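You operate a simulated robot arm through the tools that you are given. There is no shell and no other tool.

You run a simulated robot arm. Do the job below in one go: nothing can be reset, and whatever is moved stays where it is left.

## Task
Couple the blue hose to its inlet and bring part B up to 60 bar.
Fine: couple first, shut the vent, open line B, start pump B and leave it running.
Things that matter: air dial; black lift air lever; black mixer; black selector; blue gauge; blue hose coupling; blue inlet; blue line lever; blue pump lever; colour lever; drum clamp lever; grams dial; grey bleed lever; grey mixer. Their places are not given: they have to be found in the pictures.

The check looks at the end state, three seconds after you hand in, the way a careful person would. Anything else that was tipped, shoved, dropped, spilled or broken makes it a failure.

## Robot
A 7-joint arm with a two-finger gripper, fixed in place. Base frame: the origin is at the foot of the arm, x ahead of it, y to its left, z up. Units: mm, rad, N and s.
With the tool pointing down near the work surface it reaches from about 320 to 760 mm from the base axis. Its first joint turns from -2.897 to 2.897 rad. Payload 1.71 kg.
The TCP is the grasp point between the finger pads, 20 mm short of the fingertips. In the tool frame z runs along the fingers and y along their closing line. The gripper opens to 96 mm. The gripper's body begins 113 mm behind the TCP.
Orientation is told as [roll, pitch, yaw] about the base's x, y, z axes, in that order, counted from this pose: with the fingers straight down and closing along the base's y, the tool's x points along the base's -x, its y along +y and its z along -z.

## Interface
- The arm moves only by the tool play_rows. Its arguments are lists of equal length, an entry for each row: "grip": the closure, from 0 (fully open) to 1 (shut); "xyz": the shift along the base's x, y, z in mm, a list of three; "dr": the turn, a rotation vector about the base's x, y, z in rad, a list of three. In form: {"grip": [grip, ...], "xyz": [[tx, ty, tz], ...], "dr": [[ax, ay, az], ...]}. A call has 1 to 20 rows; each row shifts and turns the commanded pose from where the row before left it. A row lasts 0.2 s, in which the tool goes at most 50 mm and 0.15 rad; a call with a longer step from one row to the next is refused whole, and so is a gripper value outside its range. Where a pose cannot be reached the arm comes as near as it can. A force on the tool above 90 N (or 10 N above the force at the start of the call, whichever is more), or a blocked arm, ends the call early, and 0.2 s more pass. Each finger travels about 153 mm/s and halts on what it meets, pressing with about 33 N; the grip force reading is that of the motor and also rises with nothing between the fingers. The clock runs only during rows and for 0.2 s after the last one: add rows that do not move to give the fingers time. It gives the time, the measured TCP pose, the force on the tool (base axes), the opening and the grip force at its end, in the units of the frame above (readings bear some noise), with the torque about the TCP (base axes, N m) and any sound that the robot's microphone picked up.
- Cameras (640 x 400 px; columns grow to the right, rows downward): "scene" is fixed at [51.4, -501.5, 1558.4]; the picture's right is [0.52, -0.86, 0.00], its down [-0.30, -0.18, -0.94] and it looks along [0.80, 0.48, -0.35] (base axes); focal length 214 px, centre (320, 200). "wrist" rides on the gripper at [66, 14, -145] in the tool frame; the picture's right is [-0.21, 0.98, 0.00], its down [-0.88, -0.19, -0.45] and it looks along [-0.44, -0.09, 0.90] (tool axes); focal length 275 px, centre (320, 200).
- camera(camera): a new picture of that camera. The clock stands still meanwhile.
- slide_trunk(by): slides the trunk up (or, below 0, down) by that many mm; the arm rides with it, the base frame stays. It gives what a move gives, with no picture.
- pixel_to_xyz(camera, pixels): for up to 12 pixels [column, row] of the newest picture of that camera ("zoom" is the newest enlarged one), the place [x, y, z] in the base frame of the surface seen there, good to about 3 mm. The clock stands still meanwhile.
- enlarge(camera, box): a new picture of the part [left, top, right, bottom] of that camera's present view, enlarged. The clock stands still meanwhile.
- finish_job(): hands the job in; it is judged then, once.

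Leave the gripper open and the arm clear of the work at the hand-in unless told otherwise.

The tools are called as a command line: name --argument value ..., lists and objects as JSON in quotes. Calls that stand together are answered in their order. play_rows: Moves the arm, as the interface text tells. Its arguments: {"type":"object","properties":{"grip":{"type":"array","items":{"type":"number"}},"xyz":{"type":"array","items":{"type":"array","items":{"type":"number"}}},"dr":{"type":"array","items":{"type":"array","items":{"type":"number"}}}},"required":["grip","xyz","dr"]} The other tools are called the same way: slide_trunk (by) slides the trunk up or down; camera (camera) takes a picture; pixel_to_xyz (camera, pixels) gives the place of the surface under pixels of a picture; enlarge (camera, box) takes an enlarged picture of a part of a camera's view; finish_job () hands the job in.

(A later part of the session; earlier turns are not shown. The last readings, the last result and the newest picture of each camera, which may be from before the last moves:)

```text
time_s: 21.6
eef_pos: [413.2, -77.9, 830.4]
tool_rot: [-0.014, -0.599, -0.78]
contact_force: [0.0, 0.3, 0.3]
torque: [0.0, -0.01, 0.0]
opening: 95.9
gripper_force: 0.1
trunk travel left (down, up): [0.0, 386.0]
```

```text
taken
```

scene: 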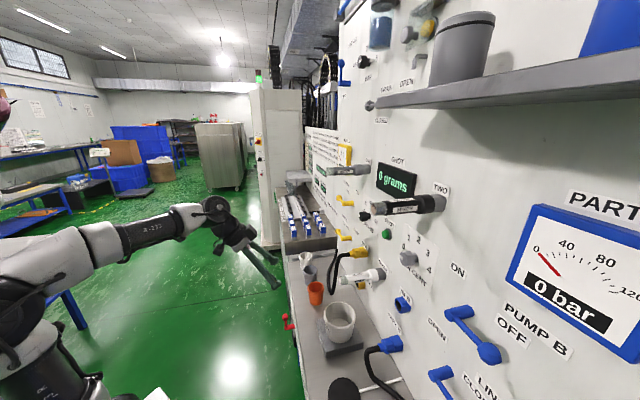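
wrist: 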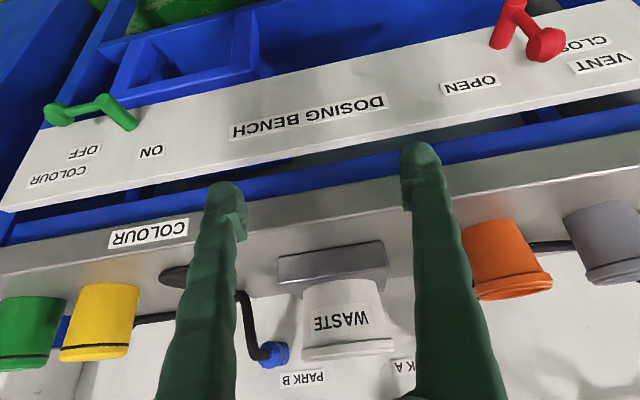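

I've found a red lever on the bench front labelled VENT, with OPEN and CLOSED labels (wrist about 520-547, 20-45). I'll zoom in and measure.

enlarge --camera "wrist" --box '[420, 0, 640, 130]'

pixel_to_xyz --camera "wrist" --pixels '[[470, 85], [585, 43], [600, 63], [547, 45], [520, 12], [505, 35], [380, 115], [150, 152], [60, 115], [100, 105], [320, 200], [400, 60]]'

enlarge --camera "wrist" --box '[0, 70, 260, 260]'

```text
2.91 times, centred on (530, 65) of wrist
```

zoom: 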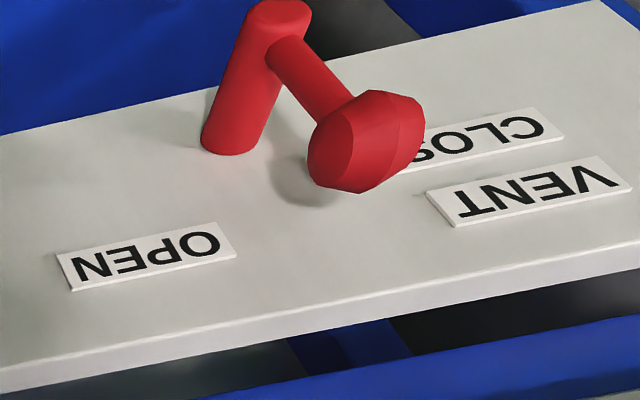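

```text
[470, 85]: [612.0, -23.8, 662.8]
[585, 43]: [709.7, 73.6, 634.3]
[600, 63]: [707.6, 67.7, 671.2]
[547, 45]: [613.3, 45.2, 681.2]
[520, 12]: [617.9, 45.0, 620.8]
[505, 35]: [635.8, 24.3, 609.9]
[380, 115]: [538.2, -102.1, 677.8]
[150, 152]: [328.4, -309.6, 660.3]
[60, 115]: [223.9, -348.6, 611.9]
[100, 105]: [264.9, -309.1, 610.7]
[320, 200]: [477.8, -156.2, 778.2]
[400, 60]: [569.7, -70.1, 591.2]
```

```text
2.11 times, centred on (130, 165) of wrist
```

zoom: 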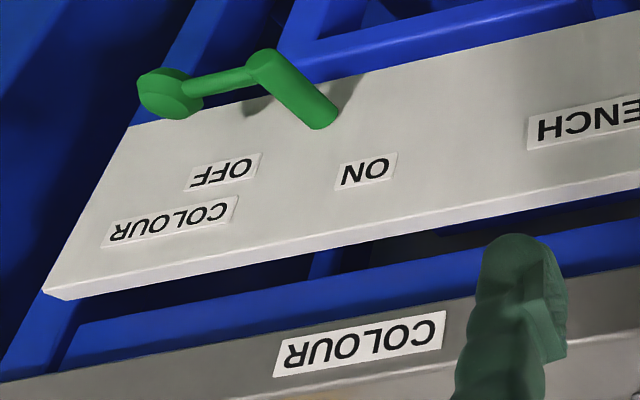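

The VENT lever stands straight up: its pivot is at u≈468, z≈605 and its knob at z≈675, beside OPEN. CLOSED is to its left, so it must swing 90° left. The coupling comes first, though. I'll query the bench items, then rise and move in front of the coupling for a close view.

pixel_to_xyz --camera "wrist" --pixels '[[345, 318], [370, 345], [310, 345], [330, 265], [272, 352], [265, 350], [245, 310], [172, 277], [505, 260], [100, 320]]'

play_rows --grip '[0, 0, 0, 0, 0, 0, 0, 0, 0, 0]' --xyz '[[0, 0, 50], [0, 0, 50], [0, 0, 50], [0, 0, 50], [0, 0, 50], [0, -45, 10], [0, -45, 10], [10, -45, 0], [10, -40, 0], [0, 0, 0]]' --dr '[[0, 0, 0], [0, 0, 0], [0, 0, 0], [0, 0, 0], [0, 0, 0], [-0.03, -0.03, 0], [-0.03, -0.03, 0], [-0.03, -0.03, 0], [-0.03, -0.03, 0], [0, 0, 0]]'

camera --camera "wrist"

```text
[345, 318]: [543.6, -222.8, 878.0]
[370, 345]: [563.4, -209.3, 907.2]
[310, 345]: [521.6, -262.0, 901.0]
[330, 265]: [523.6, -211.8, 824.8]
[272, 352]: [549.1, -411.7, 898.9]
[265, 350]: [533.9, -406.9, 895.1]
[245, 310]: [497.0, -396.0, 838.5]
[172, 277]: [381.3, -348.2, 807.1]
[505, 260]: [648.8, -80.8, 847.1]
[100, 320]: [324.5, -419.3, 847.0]
```

```text
time_s: 23.8
eef_pos: [434.1, -251.4, 1100.0]
tool_rot: [-0.014, -0.769, -0.782]
contact_force: [0.3, 0.0, -0.5]
torque: [0.0, 0.04, 0.01]
opening: 96.1
gripper_force: 0.0
trunk travel left (down, up): [0.0, 386.0]
```

```text
taken
```

wrist: 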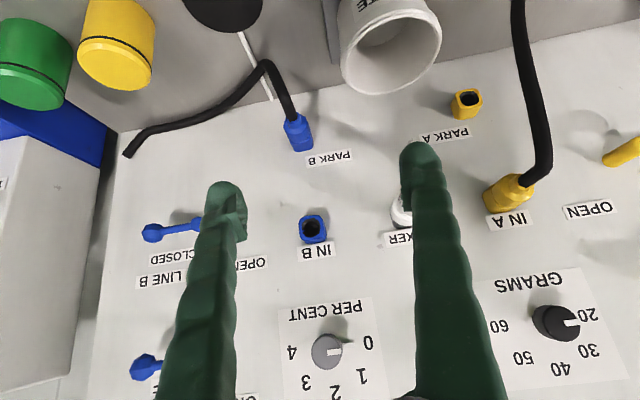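

I can now see the parked blue coupling (299,132), IN B (313,228), and the coupled yellow IN A as a reference. I'll zoom on these and measure.

enlarge --camera "wrist" --box '[240, 50, 360, 270]'

enlarge --camera "wrist" --box '[265, 80, 345, 170]'

pixel_to_xyz --camera "zoom" --pixels '[[280, 150], [260, 200], [290, 200], [320, 190], [310, 240], [335, 240], [290, 270], [340, 285], [265, 170], [300, 165], [240, 100], [350, 260]]'

enlarge --camera "wrist" --box '[280, 195, 350, 265]'

pixel_to_xyz --camera "zoom" --pixels '[[320, 170], [300, 200], [250, 150], [380, 150], [250, 210], [380, 220], [310, 240], [315, 130], [320, 190], [340, 200], [240, 200], [400, 200]]'

enlarge --camera "wrist" --box '[470, 140, 560, 230]'

```text
1.82 times, centred on (300, 160) of wrist
```

zoom: 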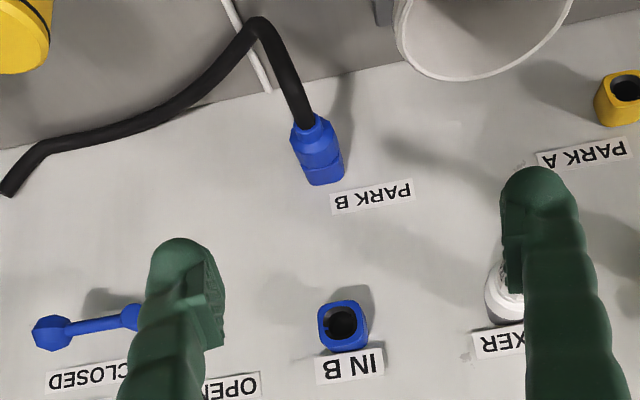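

```text
4.44 times, centred on (305, 125) of wrist
```

zoom: 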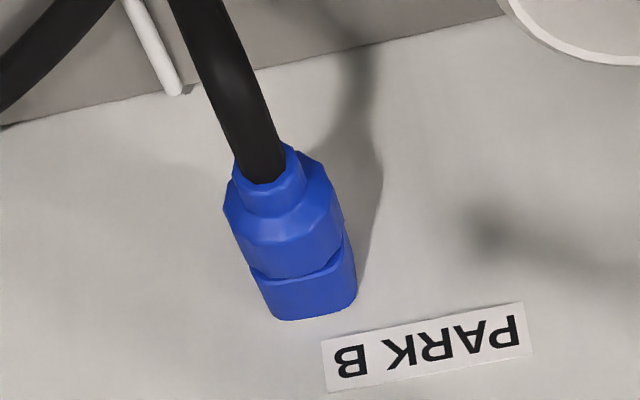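

```text
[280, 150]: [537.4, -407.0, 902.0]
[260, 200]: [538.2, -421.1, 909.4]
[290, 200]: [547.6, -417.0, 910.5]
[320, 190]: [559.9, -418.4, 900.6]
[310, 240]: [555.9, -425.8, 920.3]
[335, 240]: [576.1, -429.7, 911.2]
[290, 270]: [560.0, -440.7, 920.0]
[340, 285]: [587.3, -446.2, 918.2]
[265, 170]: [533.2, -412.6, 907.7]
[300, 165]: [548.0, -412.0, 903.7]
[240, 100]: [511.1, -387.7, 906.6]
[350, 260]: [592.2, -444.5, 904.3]
```

```text
5.71 times, centred on (315, 230) of wrist
```

zoom: 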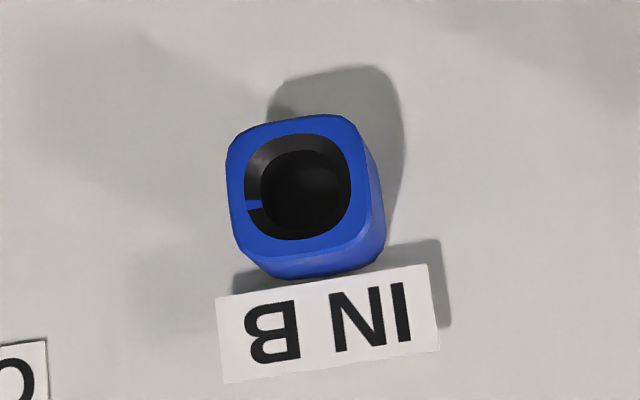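

```text
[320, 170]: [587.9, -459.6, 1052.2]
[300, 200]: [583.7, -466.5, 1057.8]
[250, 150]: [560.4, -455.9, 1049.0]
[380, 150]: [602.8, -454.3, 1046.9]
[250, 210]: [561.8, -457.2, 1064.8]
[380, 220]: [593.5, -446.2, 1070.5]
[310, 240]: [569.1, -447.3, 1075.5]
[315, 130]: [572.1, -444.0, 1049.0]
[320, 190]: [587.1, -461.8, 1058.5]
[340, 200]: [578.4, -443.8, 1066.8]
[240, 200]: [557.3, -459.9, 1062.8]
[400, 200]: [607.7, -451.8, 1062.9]
```

```text
4.44 times, centred on (515, 185) of wrist
```

zoom: 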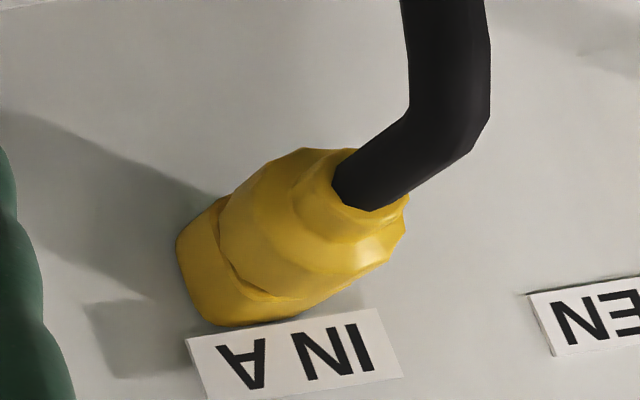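

Inside IN B's bore there is a small key or notch at image left, which is the upright right-hand side. I need to compare it with the other socket's notch, so I'll zoom into PARK A and again IN B.

enlarge --camera "wrist" --box '[440, 75, 500, 125]'

enlarge --camera "wrist" --box '[295, 212, 335, 247]'

enlarge --camera "wrist" --box '[280, 105, 320, 155]'

```text
8.00 times, centred on (470, 100) of wrist
```

zoom: 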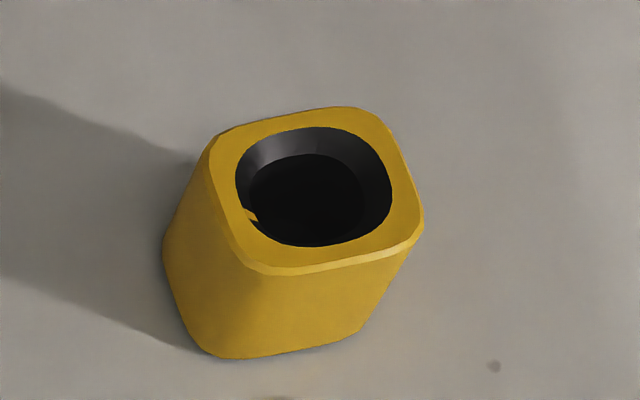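

```text
11.43 times, centred on (315, 230) of wrist
```

zoom: 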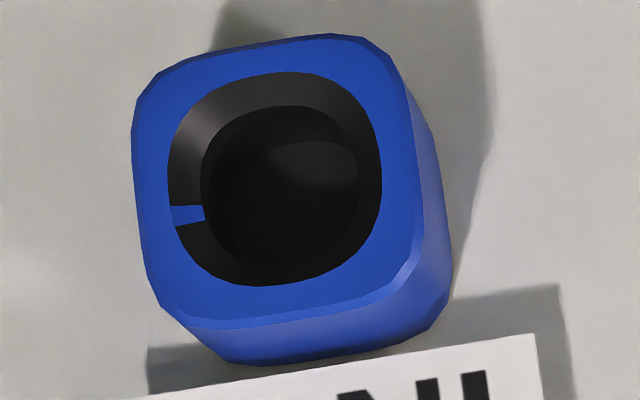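

```text
8.00 times, centred on (300, 130) of wrist
```

zoom: 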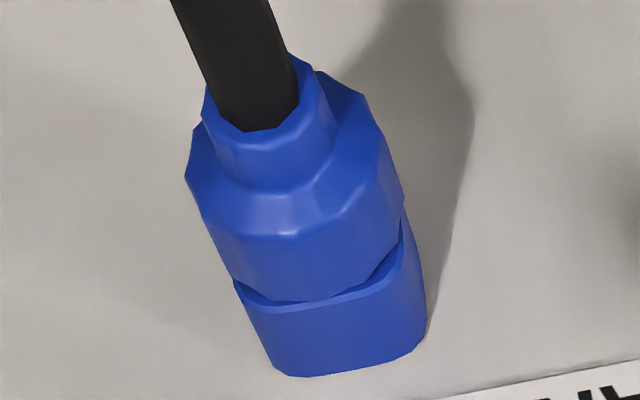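

Both notches sit on the same (right-hand) side, so the coupling needs no rotation, just a straight transfer. IN B's centre is about u=85.5, z=1063. The parked coupling's axis is about u=85.5, z=901, with its body from d≈32 to 58. I'll pitch to about 50° and move to a standoff in front of the coupling.

play_rows --grip '[0, 0, 0, 0, 0, 0, 0]' --xyz '[[13.9, -26.3, -27], [13.9, -26.3, -27], [13.9, -26.3, -27], [13.9, -26.3, -27], [13.9, -26.3, -27], [0, 0, 0], [0, 0, 0]]' --dr '[[-0.025, -0.025, 0], [-0.025, -0.025, 0], [-0.025, -0.025, -0.003], [0, 0, 0], [0, 0, 0], [0, 0, 0], [0, 0, 0]]'

camera --camera "wrist"

camera --camera "scene"

```text
time_s: 25.4
eef_pos: [503.2, -382.1, 965.5]
tool_rot: [-0.013, -0.875, -0.781]
contact_force: [-0.1, -0.9, 0.2]
torque: [0.01, -0.02, 0.02]
opening: 96.0
gripper_force: 0.0
trunk travel left (down, up): [0.0, 386.0]
```

```text
taken
```

wrist: 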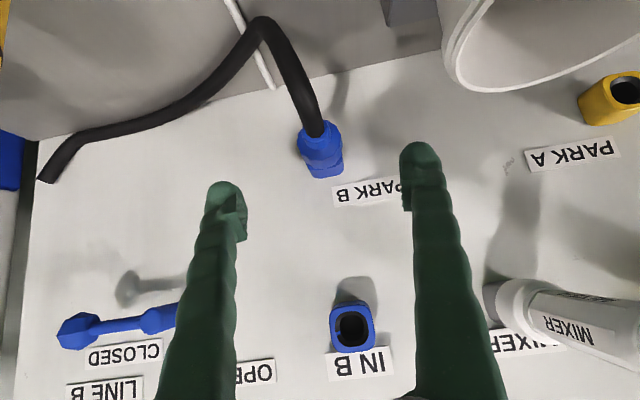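

```text
taken
```

scene: 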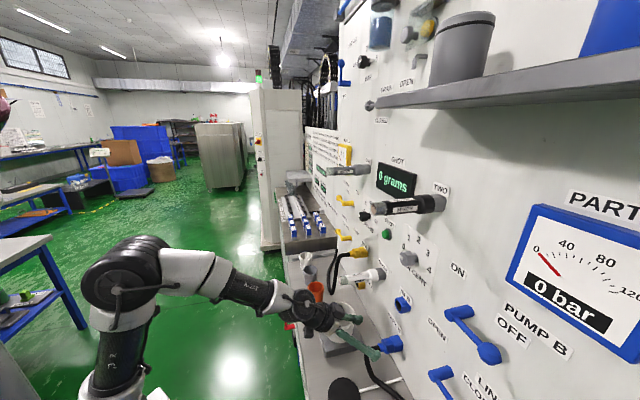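

The coupling sits between the fingers. I'll measure the cup rim for clearance, and the coupling and both sockets again from this closer view.

pixel_to_xyz --camera "wrist" --pixels '[[447, 45], [470, 85], [550, 90], [440, 10], [480, 5], [388, 20]]'

enlarge --camera "wrist" --box '[280, 100, 370, 190]'

pixel_to_xyz --camera "zoom" --pixels '[[180, 150], [260, 230], [250, 270], [300, 330], [200, 250], [380, 240], [420, 310], [330, 230], [290, 290], [210, 200], [330, 170], [250, 310]]'

enlarge --camera "wrist" --box '[315, 285, 395, 375]'

pixel_to_xyz --camera "zoom" --pixels '[[200, 150], [210, 200], [230, 250], [340, 270], [340, 110], [260, 110], [350, 200], [280, 275], [405, 200], [300, 320], [200, 120], [360, 250]]'

```text
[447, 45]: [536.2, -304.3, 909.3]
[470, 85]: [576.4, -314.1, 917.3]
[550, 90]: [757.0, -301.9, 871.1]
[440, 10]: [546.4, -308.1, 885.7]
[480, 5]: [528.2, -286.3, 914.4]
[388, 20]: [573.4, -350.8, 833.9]
```

```text
4.44 times, centred on (325, 145) of wrist
```

zoom: 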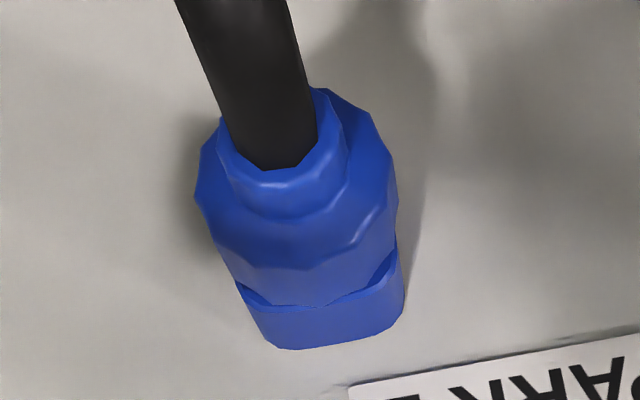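

```text
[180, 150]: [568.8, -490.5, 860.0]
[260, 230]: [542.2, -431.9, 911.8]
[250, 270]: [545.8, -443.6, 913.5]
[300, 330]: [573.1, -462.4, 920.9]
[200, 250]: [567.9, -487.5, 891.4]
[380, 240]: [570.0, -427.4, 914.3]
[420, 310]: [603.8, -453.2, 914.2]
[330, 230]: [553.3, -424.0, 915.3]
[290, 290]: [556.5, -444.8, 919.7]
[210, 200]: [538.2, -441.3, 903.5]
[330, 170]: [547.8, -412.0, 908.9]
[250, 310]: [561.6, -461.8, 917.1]
```

```text
4.44 times, centred on (355, 330) of wrist
```

zoom: 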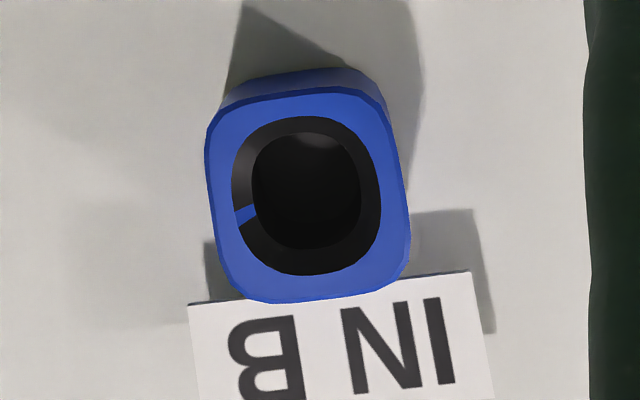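

```text
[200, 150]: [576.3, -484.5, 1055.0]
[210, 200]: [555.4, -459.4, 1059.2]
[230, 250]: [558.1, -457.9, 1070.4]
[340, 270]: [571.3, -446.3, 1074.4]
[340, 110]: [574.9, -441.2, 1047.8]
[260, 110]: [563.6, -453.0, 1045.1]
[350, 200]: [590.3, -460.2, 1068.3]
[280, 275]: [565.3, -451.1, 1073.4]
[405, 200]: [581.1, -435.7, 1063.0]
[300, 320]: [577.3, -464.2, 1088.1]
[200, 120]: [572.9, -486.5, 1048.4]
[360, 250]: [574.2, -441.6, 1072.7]
```

The cup clears the path with the fingers partly closed. To refine the height difference between the two sockets, I'll compare the matching edges of the PARK B and IN B labels.

enlarge --camera "wrist" --box '[320, 165, 410, 215]'

pixel_to_xyz --camera "zoom" --pixels '[[95, 140], [300, 105], [500, 85], [110, 285], [300, 260], [500, 240], [90, 120], [90, 160], [115, 300], [200, 190], [400, 165], [110, 270]]'

enlarge --camera "wrist" --box '[315, 335, 405, 390]'

pixel_to_xyz --camera "zoom" --pixels '[[95, 130], [300, 120], [500, 90], [110, 300], [300, 300], [500, 270], [90, 150], [550, 90], [555, 250], [200, 200], [400, 200], [110, 320]]'

```text
7.11 times, centred on (365, 190) of wrist
```

zoom: 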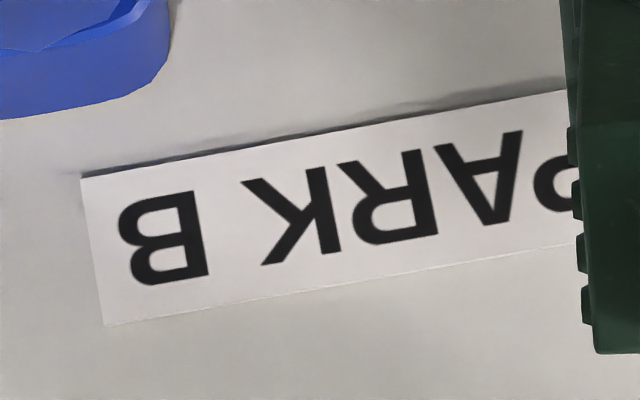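

```text
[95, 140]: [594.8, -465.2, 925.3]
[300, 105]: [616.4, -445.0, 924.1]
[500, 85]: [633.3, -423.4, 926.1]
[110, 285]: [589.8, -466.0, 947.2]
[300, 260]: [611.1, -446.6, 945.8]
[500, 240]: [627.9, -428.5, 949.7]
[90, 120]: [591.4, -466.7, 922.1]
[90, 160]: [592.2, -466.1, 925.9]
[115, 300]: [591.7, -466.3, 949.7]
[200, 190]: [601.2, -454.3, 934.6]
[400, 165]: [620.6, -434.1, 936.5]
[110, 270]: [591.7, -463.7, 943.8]
```

```text
7.11 times, centred on (360, 362) of wrist
```

zoom: 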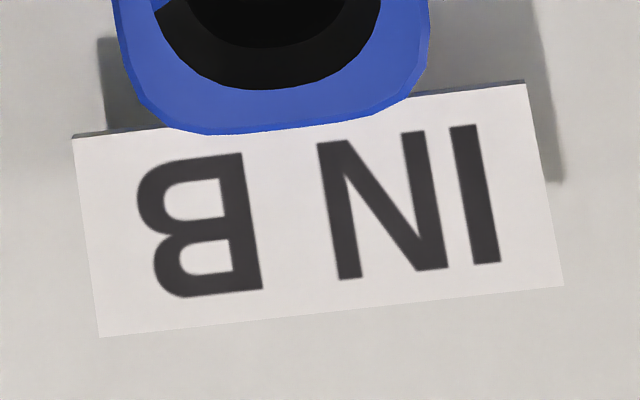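

```text
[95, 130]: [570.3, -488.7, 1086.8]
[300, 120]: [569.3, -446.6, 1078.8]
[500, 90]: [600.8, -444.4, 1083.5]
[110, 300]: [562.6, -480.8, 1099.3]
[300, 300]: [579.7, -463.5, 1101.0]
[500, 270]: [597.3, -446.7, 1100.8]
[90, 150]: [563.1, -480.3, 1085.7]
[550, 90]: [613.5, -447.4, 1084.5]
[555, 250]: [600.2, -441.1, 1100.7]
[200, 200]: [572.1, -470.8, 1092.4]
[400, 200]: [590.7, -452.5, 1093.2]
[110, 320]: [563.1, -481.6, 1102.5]
```

The coupling's axis stays at about u=85.4, z≈902. I'll partly close the fingers and approach along the tool axis to put the TCP at d≈47, without gripping yet.

play_rows --grip '[0.3, 0.3, 0.3, 0.3, 0.3, 0.3, 0.3]' --xyz '[[0, 0, 0], [13.5, -13.6, -15.9], [13.5, -13.6, -15.9], [13.5, -13.6, -15.9], [13.4, -13.5, -15.8], [0, 0, 0], [0, 0, 0]]' --dr '[[0, 0, 0], [0, 0, 0], [0, 0, 0], [0, 0, 0], [0, 0, 0], [0, 0, 0], [0, 0, 0]]'

camera --camera "wrist"

enlarge --camera "scene" --box '[300, 280, 440, 400]'

```text
time_s: 26.9
eef_pos: [558.3, -437.2, 902.4]
tool_rot: [-0.015, -0.877, -0.781]
contact_force: [0.0, -0.5, 0.8]
torque: [-0.02, -0.02, 0.01]
opening: 66.9
gripper_force: 0.0
trunk travel left (down, up): [0.0, 386.0]
```

```text
taken
```

wrist: 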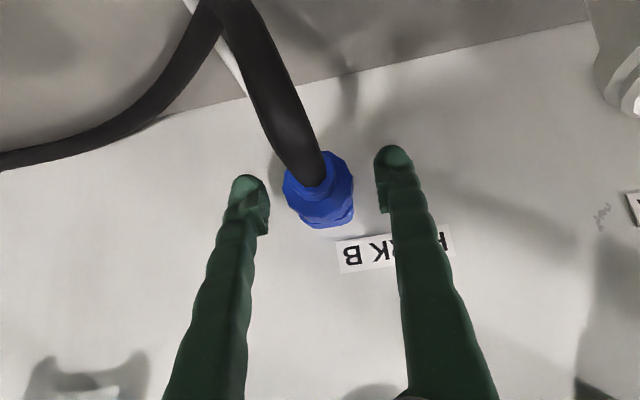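

```text
3.33 times, centred on (370, 340) of scene
```

zoom: 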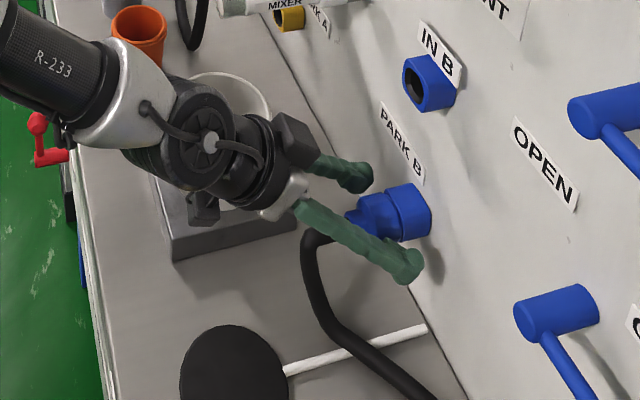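

The coupling is centred between the fingers and no contact shows. I'll close the grip.

play_rows --grip '[0.6, 0.8, 1.0, 1.0, 1.0]' --xyz '[[0, 0, 0], [0, 0, 0], [0, 0, 0], [0, 0, 0], [0, 0, 0]]' --dr '[[0, 0, 0], [0, 0, 0], [0, 0, 0], [0, 0, 0], [0, 0, 0]]'

enlarge --camera "wrist" --box '[220, 120, 420, 260]'

```text
time_s: 28.1
eef_pos: [557.6, -437.3, 902.4]
tool_rot: [-0.017, -0.873, -0.783]
contact_force: [-1.4, -1.2, 1.0]
torque: [0.07, -0.1, 0.12]
opening: 36.6
gripper_force: 33.3
trunk travel left (down, up): [0.0, 386.0]
```

```text
2.86 times, centred on (320, 190) of wrist
```

zoom: 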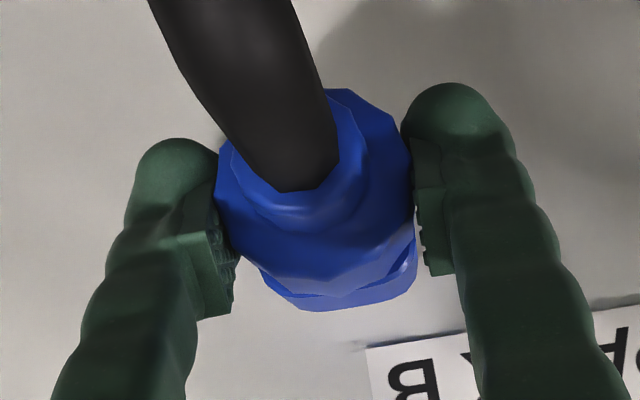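

The fingers hold at 36.6 mm with 33 N. Now I'll pull straight out along the panel normal in small steps.

play_rows --grip '[1, 1, 1, 1, 1, 1, 1, 1]' --xyz '[[-3.5, 3.5, 0], [-3.5, 3.5, 0], [-3.5, 3.5, 0], [-3.5, 3.5, 0], [-3.5, 3.5, 0], [-3.5, 3.5, 0], [-3.5, 3.5, 0], [0, 0, 0]]' --dr '[[0, 0, 0], [0, 0, 0], [0, 0, 0], [0, 0, 0], [0, 0, 0], [0, 0, 0], [0, 0, 0], [0, 0, 0]]'

enlarge --camera "wrist" --box '[220, 120, 420, 260]'

enlarge --camera "scene" --box '[300, 280, 440, 400]'

```text
time_s: 29.9
eef_pos: [533.9, -413.7, 902.6]
tool_rot: [-0.017, -0.876, -0.783]
contact_force: [-0.3, 0.0, 0.4]
torque: [0.03, 0.01, -0.01]
opening: 36.7
gripper_force: 32.5
trunk travel left (down, up): [0.0, 386.0]
```

```text
2.86 times, centred on (320, 190) of wrist
```

zoom: 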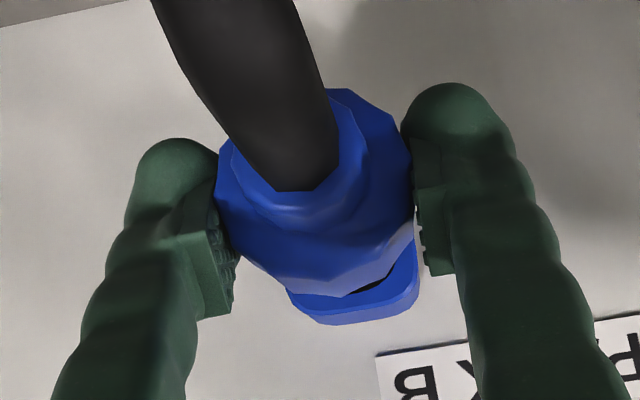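

```text
3.33 times, centred on (370, 340) of scene
```

zoom: 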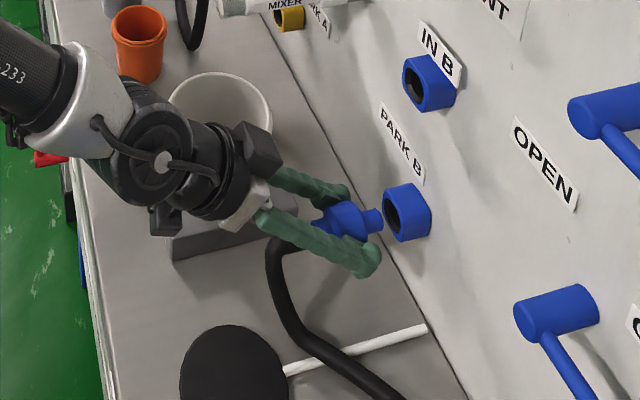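

The plug is free of PARK B. I'll back out another 30 mm and raise it 100 mm, then measure both sockets in the scene picture to get the exact height difference.

play_rows --grip '[1, 1, 1, 1, 1, 1]' --xyz '[[-10.6, 10.6, 0], [-10.6, 10.6, 0], [0, 0, 35], [0, 0, 35], [0, 0, 30], [0, 0, 0]]' --dr '[[0, 0, 0], [0, 0, 0], [0, 0, 0], [0, 0, 0], [0, 0, 0], [0, 0, 0]]'

enlarge --camera "scene" --box '[370, 285, 430, 365]'

camera --camera "wrist"

```text
time_s: 31.4
eef_pos: [511.5, -390.5, 1002.0]
tool_rot: [-0.015, -0.874, -0.778]
contact_force: [-0.3, 0.2, -1.0]
torque: [0.01, 0.03, 0.0]
opening: 37.0
gripper_force: 33.0
trunk travel left (down, up): [0.0, 386.0]
```

```text
5.00 times, centred on (400, 325) of scene
```

zoom: 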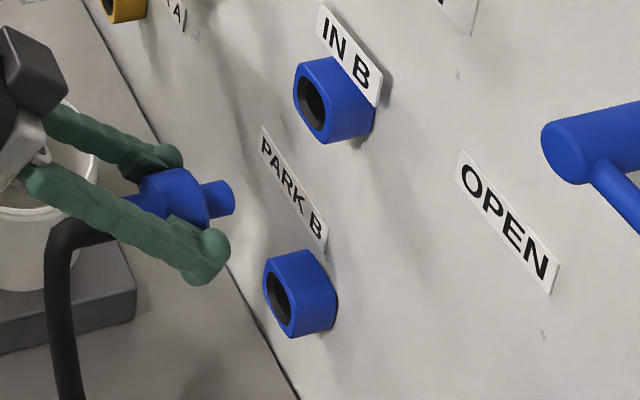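

```text
taken
```

wrist: 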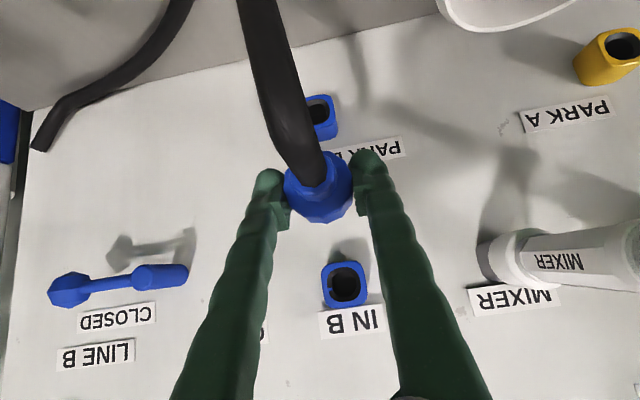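

Both sockets are clear in the scene zoom. I'll query matching points on each: IN B about (335,100) and its edges, and PARK B about (300,295).

pixel_to_xyz --camera "zoom" --pixels '[[345, 100], [335, 75], [350, 130], [330, 134], [297, 80], [320, 66], [312, 290], [303, 264], [318, 320], [300, 328], [266, 275], [285, 257]]'

enlarge --camera "wrist" --box '[300, 85, 350, 145]'

pixel_to_xyz --camera "zoom" --pixels '[[230, 220], [260, 280], [330, 280], [360, 200], [380, 250], [300, 300], [350, 110], [290, 75], [365, 160], [310, 340], [360, 340], [240, 250]]'

enlarge --camera "wrist" --box '[310, 250, 380, 320]'

pixel_to_xyz --camera "zoom" --pixels '[[140, 150], [160, 250], [300, 300], [420, 250], [430, 150], [250, 125], [380, 110], [150, 200], [430, 200], [280, 290], [340, 115], [350, 290]]'

```text
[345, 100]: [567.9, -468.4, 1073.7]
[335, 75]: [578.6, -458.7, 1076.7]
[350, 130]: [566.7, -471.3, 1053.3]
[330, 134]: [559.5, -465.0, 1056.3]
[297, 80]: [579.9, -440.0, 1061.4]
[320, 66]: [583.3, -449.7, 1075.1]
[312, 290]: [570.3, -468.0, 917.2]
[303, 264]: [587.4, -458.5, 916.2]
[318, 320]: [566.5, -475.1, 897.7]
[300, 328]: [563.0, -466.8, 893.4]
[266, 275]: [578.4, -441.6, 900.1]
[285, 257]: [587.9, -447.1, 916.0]
```

```text
6.67 times, centred on (325, 115) of wrist
```

zoom: 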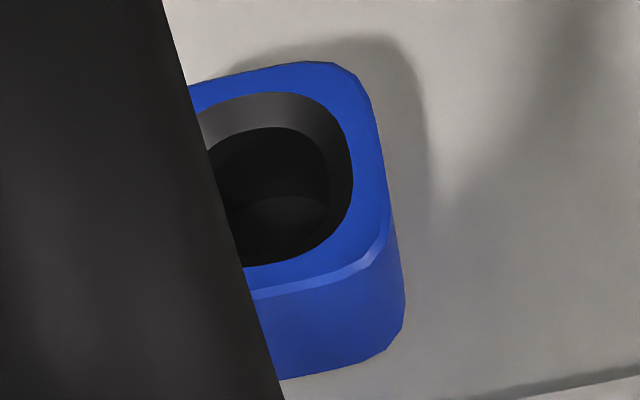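

```text
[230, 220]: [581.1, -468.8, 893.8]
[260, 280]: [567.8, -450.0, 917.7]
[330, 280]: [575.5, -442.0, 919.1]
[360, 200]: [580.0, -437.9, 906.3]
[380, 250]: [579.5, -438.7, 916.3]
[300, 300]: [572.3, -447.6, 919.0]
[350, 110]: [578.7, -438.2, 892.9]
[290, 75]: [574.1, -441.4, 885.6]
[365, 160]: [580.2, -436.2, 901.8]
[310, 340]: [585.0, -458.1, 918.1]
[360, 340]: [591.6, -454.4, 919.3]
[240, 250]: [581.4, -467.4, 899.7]
```

```text
5.71 times, centred on (345, 285) of wrist
```

zoom: 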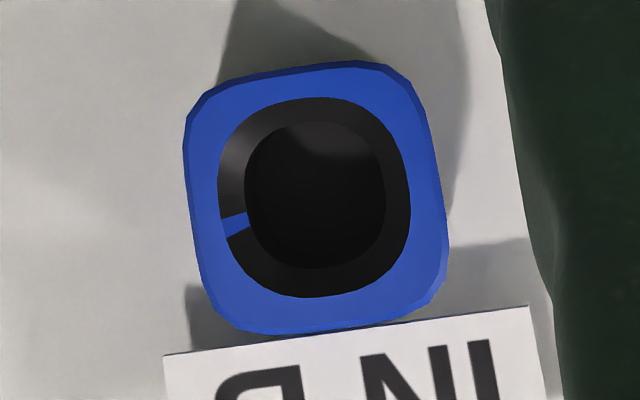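

```text
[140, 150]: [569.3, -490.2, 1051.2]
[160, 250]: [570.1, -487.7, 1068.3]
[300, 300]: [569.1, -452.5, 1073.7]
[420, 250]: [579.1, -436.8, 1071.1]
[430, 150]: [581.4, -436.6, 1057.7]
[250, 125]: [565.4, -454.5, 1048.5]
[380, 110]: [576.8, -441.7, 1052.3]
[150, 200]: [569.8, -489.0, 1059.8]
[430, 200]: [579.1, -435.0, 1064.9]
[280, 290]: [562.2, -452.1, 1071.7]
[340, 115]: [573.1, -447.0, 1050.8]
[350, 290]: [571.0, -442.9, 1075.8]
```

The sockets are 160 mm apart vertically and share the same u and face depth. I'll raise the remaining 60 mm to the matching height (TCP z≈1062.4) and trim u before inserting.

play_rows --grip '[1, 1, 1, 1]' --xyz '[[-0.3, -0.4, 30], [0, 0, 30.4], [0, 0, 0], [0, 0, 0]]' --dr '[[0, 0, 0], [0, 0, 0], [0, 0, 0], [0, 0, 0]]'

enlarge --camera "scene" --box '[355, 260, 435, 340]'

enlarge --camera "wrist" --box '[260, 130, 380, 290]'

```text
time_s: 32.4
eef_pos: [511.6, -391.8, 1062.4]
tool_rot: [-0.016, -0.873, -0.781]
contact_force: [0.5, 0.0, -1.4]
torque: [-0.01, -0.01, -0.02]
opening: 37.0
gripper_force: 33.2
trunk travel left (down, up): [0.0, 386.0]
```

```text
5.00 times, centred on (395, 300) of scene
```

zoom: 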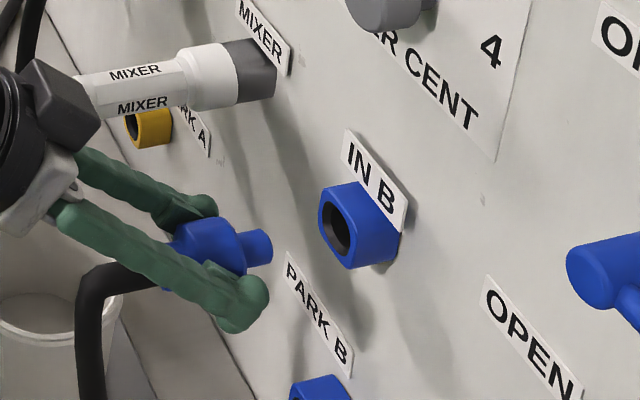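

```text
2.50 times, centred on (320, 210) of wrist
```

zoom: 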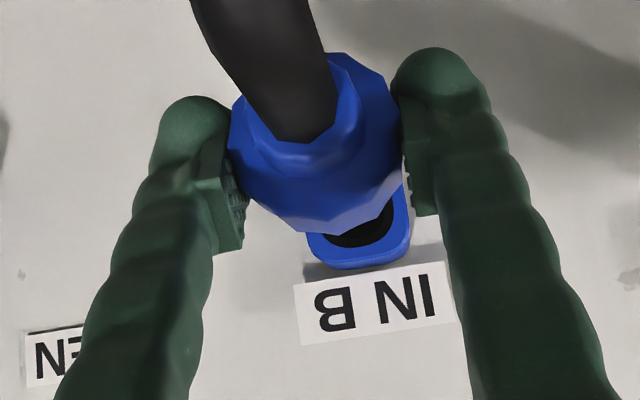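

The plug lines up with IN B's bore. Before pushing in, I'll check the clearance to the white mixer beside the gripper.

pixel_to_xyz --camera "zoom" --pixels '[[320, 300]]'

camera --camera "scene"

pixel_to_xyz --camera "scene" --pixels '[[346, 278], [355, 276], [370, 274], [340, 280], [335, 283], [345, 262], [330, 290]]'

camera --camera "wrist"

```text
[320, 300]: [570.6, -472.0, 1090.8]
```

```text
taken
```

scene: 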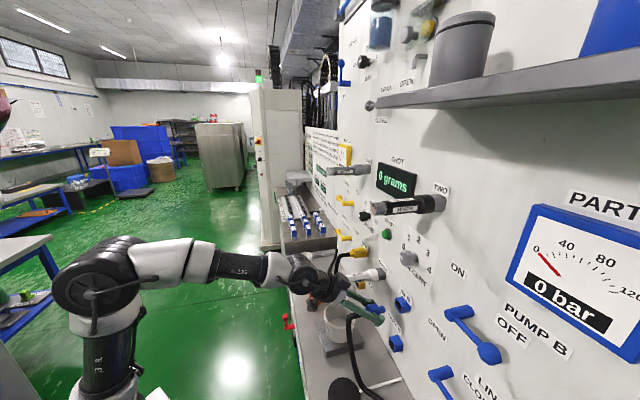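

```text
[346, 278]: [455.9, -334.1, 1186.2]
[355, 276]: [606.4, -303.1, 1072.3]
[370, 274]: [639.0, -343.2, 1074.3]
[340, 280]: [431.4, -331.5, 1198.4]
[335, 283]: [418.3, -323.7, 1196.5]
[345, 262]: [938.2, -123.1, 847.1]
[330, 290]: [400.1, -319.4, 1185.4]
```

```text
taken
```

wrist: 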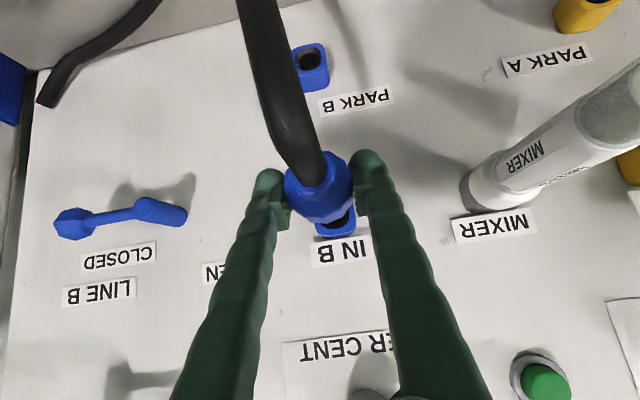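

The mixer (u≈210) is well clear of the gripper (u<135). I'll push toward IN B along the normal, quickly for the first 40 mm and then in small steps.

play_rows --grip '[1, 1, 1, 1, 1, 1, 1, 1]' --xyz '[[14, -14, 0], [14, -14, 0], [3.5, -3.5, 0], [3.5, -3.5, 0], [3.5, -3.5, 0], [3.5, -3.5, 0], [1.5, -1.5, 0], [0, 0, 0]]' --dr '[[0, 0, 0], [0, 0, 0], [0, 0, 0], [0, 0, 0], [0, 0, 0], [0, 0, 0], [0, 0, 0], [0, 0, 0]]'

enlarge --camera "scene" --box '[355, 260, 435, 340]'

enlarge --camera "wrist" --box '[260, 130, 380, 290]'

```text
time_s: 34.1
eef_pos: [556.1, -434.7, 1063.0]
tool_rot: [-0.015, -0.873, -0.781]
contact_force: [-0.5, -0.4, -1.6]
torque: [0.01, 0.03, -0.02]
opening: 36.9
gripper_force: 33.0
trunk travel left (down, up): [0.0, 386.0]
```

```text
5.00 times, centred on (395, 300) of scene
```

zoom: 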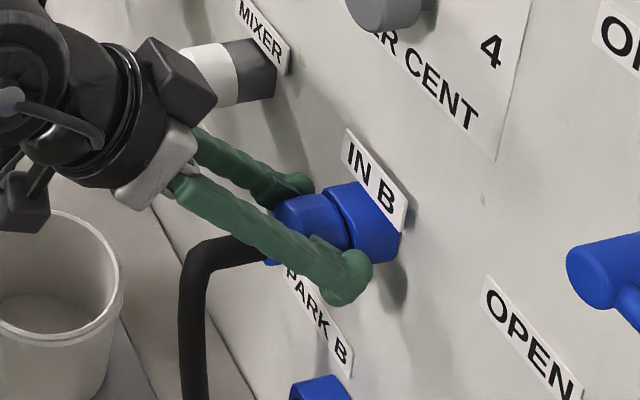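

```text
2.50 times, centred on (320, 210) of wrist
```

zoom: 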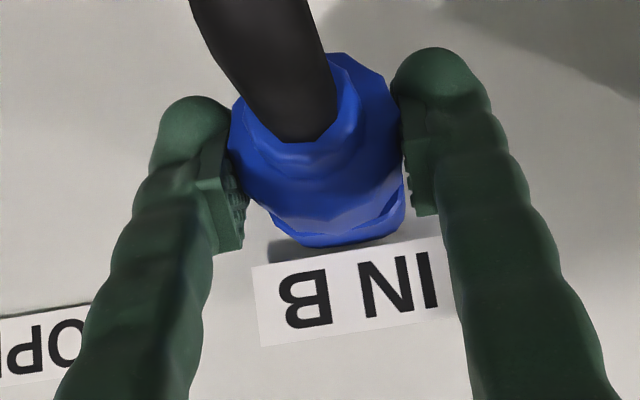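

The plug has slid in almost fully, with about 3 mm left to the parked depth. I'll push the last few millimetres gently.

play_rows --grip '[1, 1, 1, 1, 1]' --xyz '[[1, -1, 0], [1, -1, 0], [1, -1, 0], [1, -1, 0], [0, 0, 0]]' --dr '[[0, 0, 0], [0, 0, 0], [0, 0, 0], [0, 0, 0], [0, 0, 0]]'

enlarge --camera "wrist" --box '[260, 130, 380, 290]'

enlarge --camera "scene" --box '[375, 280, 425, 330]'

```text
time_s: 35.4
eef_pos: [556.9, -436.8, 1063.9]
tool_rot: [-0.017, -0.873, -0.782]
contact_force: [-20.7, 21.4, -6.5]
torque: [0.14, 0.01, 0.01]
opening: 36.7
gripper_force: 32.4
trunk travel left (down, up): [0.0, 386.0]
```

```text
2.50 times, centred on (320, 210) of wrist
```

zoom: 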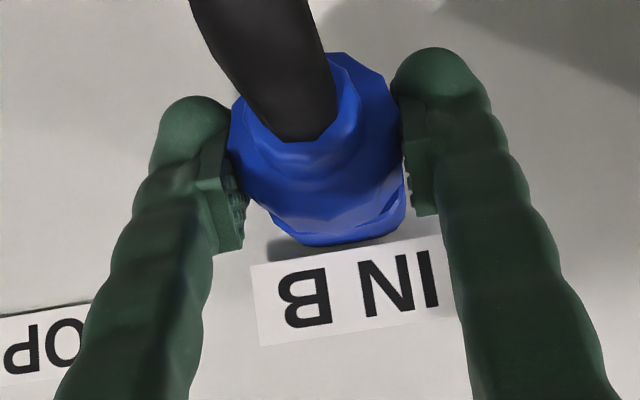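

```text
8.00 times, centred on (400, 305) of scene
```

zoom: 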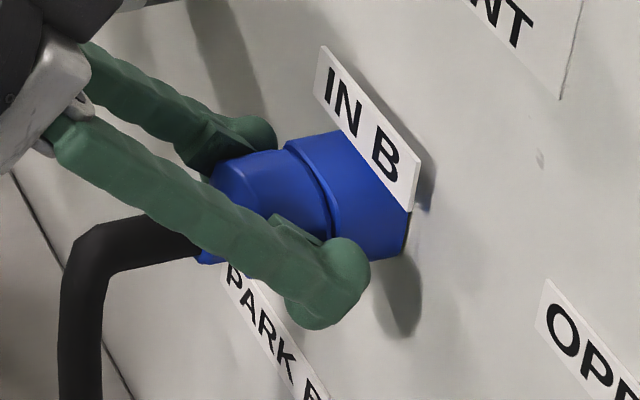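

It has met a stop with about 30 N at s≈702.6, against 703.5 when parked. I'll push slightly more to make sure it is fully home.

play_rows --grip '[1, 1, 1, 1]' --xyz '[[1, -1, -0.3], [1, -1, -0.3], [0, 0, 0], [0, 0, 0]]' --dr '[[0, 0, 0], [0, 0, 0], [0, 0, 0], [0, 0, 0]]'

enlarge --camera "scene" --box '[375, 280, 425, 330]'

```text
time_s: 36.4
eef_pos: [559.8, -441.3, 1063.1]
tool_rot: [-0.018, -0.877, -0.781]
contact_force: [-18.6, 17.8, -2.2]
torque: [0.18, 0.14, 0.21]
opening: 36.6
gripper_force: 32.7
trunk travel left (down, up): [0.0, 386.0]
```

```text
8.00 times, centred on (400, 305) of scene
```

zoom: 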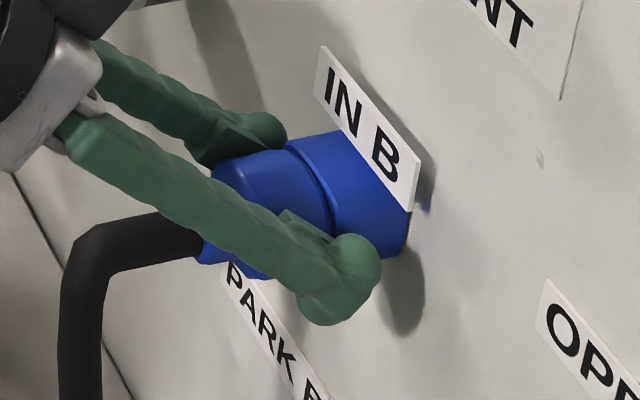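

The fingers slipped forward a little along the coupling, so the plug is hard against its stop. I'll open the fingers and back off along the tool axis.

play_rows --grip '[1, 0.7, 0.4, 0.3, 0.3, 0.3, 0.3, 0.3, 0.3, 0.3]' --xyz '[[-1.5, 1.5, 0], [0, 0, 0], [0, 0, 0], [0, 0, 0], [0, 0, 0], [-13.5, 13.5, 16], [-13.5, 13.5, 16], [-13.5, 13.5, 16], [-13.5, 13.5, 16], [0, 0, 0]]' --dr '[[0, 0, 0], [0, 0, 0], [0, 0, 0], [0, 0, 0], [0, 0, 0], [0, 0, 0], [0, 0, 0], [0, 0, 0], [0, 0, 0], [0, 0, 0]]'

camera --camera "wrist"

enlarge --camera "scene" --box '[355, 260, 435, 340]'

enlarge --camera "wrist" --box '[290, 100, 390, 200]'

```text
time_s: 38.5
eef_pos: [505.1, -386.2, 1125.5]
tool_rot: [-0.016, -0.874, -0.782]
contact_force: [-0.2, 0.0, -0.2]
torque: [0.0, 0.02, -0.01]
opening: 67.4
gripper_force: 0.0
trunk travel left (down, up): [0.0, 386.0]
```

```text
taken
```

wrist: 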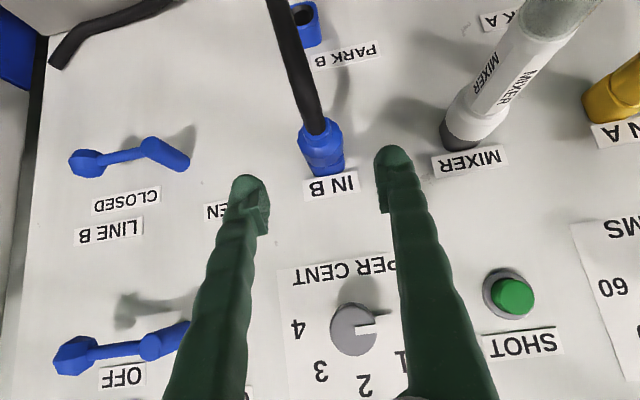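

```text
5.00 times, centred on (395, 300) of scene
```

zoom: 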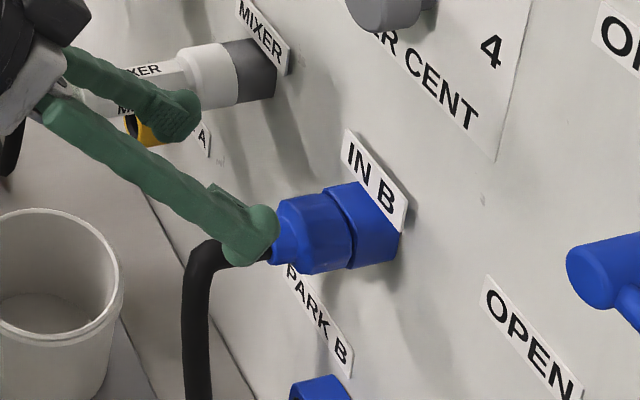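

```text
4.00 times, centred on (340, 150) of wrist
```

zoom: 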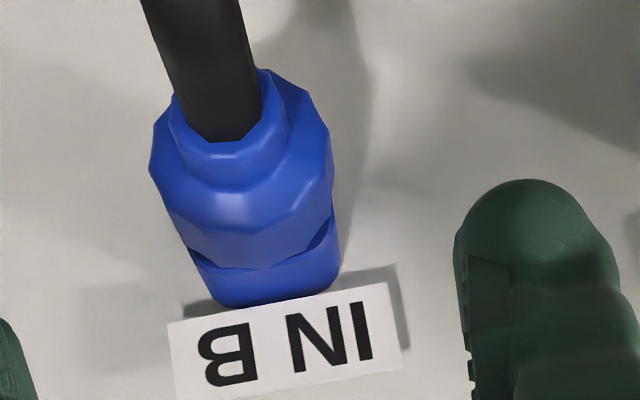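

The coupling stays seated in IN B. Next is the VENT lever. I'll close the fingers, retreat, turn the tool vertical, and travel to above and right of the VENT lever (u≈430, d≈338, z≈1100).

play_rows --grip '[0.5, 0.8, 1, 1, 1, 1, 1, 1, 1, 1, 1, 1, 1]' --xyz '[[-30.8, 30.8, 18.3], [-30.8, 30.8, 18.3], [-30.8, 30.8, 18.3], [22.8, 38.4, -10], [22.8, 38.4, -10], [22.8, 38.4, -10], [22.8, 38.4, -10], [22.8, 38.4, -10], [22.8, 38.4, -10], [22.8, 38.4, -10], [22.8, 38.4, -10], [0, 0, 0], [0, 0, 0]]' --dr '[[0, 0, 0], [0, 0, 0], [0.1, 0.1, 0], [0.1, 0.1, 0], [0.1, 0.1, 0], [0.1, 0.1, 0], [0.1, 0.1, 0], [0.1, 0.1, 0], [0.018, 0.018, 0], [0, 0, 0], [0, 0, 0], [0, 0, 0], [0, 0, 0]]'

camera --camera "wrist"

camera --camera "scene"

```text
time_s: 41.4
eef_pos: [597.2, 12.9, 1103.0]
tool_rot: [-0.012, 0.001, -0.783]
contact_force: [0.1, -0.1, 0.0]
torque: [0.02, -0.04, -0.01]
opening: 0.0
gripper_force: 29.0
trunk travel left (down, up): [0.0, 386.0]
```

```text
taken
```

wrist: 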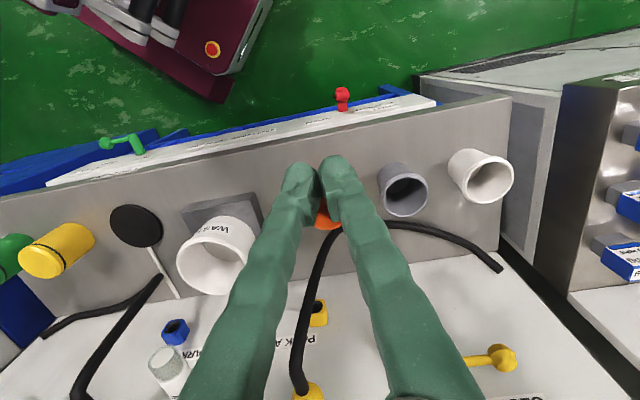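

```text
taken
```

scene: 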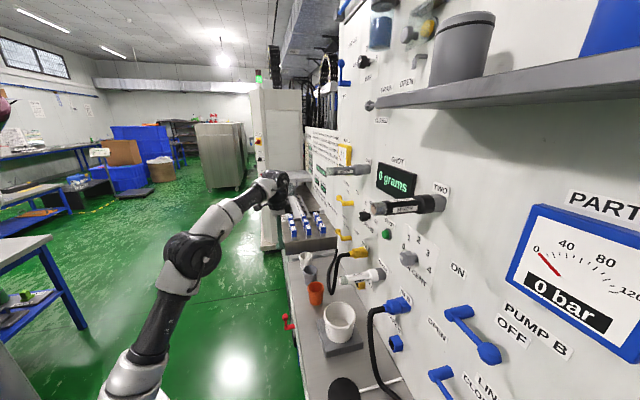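

The tool is vertical and closed above the bench front. I'll re-measure the VENT lever and bench edge from this view.

enlarge --camera "wrist" --box '[290, 60, 410, 160]'

pixel_to_xyz --camera "wrist" --pixels '[[343, 93], [343, 105], [340, 112], [330, 140], [365, 130], [345, 118], [320, 212], [400, 185], [390, 172]]'

```text
4.00 times, centred on (350, 110) of wrist
```

zoom: 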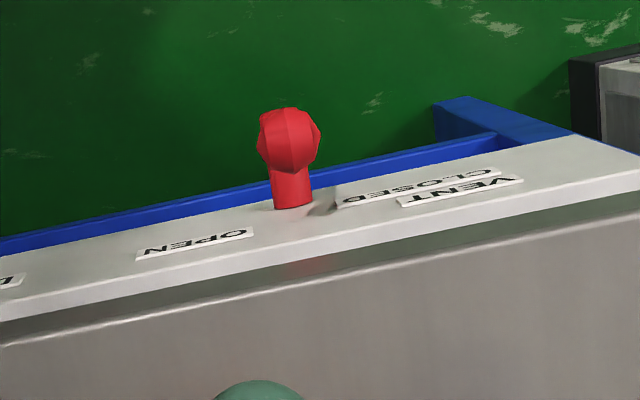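

```text
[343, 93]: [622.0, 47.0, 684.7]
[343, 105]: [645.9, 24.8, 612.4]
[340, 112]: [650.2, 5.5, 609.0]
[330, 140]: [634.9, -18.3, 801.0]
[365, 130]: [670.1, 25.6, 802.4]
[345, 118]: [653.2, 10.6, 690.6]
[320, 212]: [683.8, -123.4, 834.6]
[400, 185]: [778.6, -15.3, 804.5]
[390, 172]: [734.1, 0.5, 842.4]
```

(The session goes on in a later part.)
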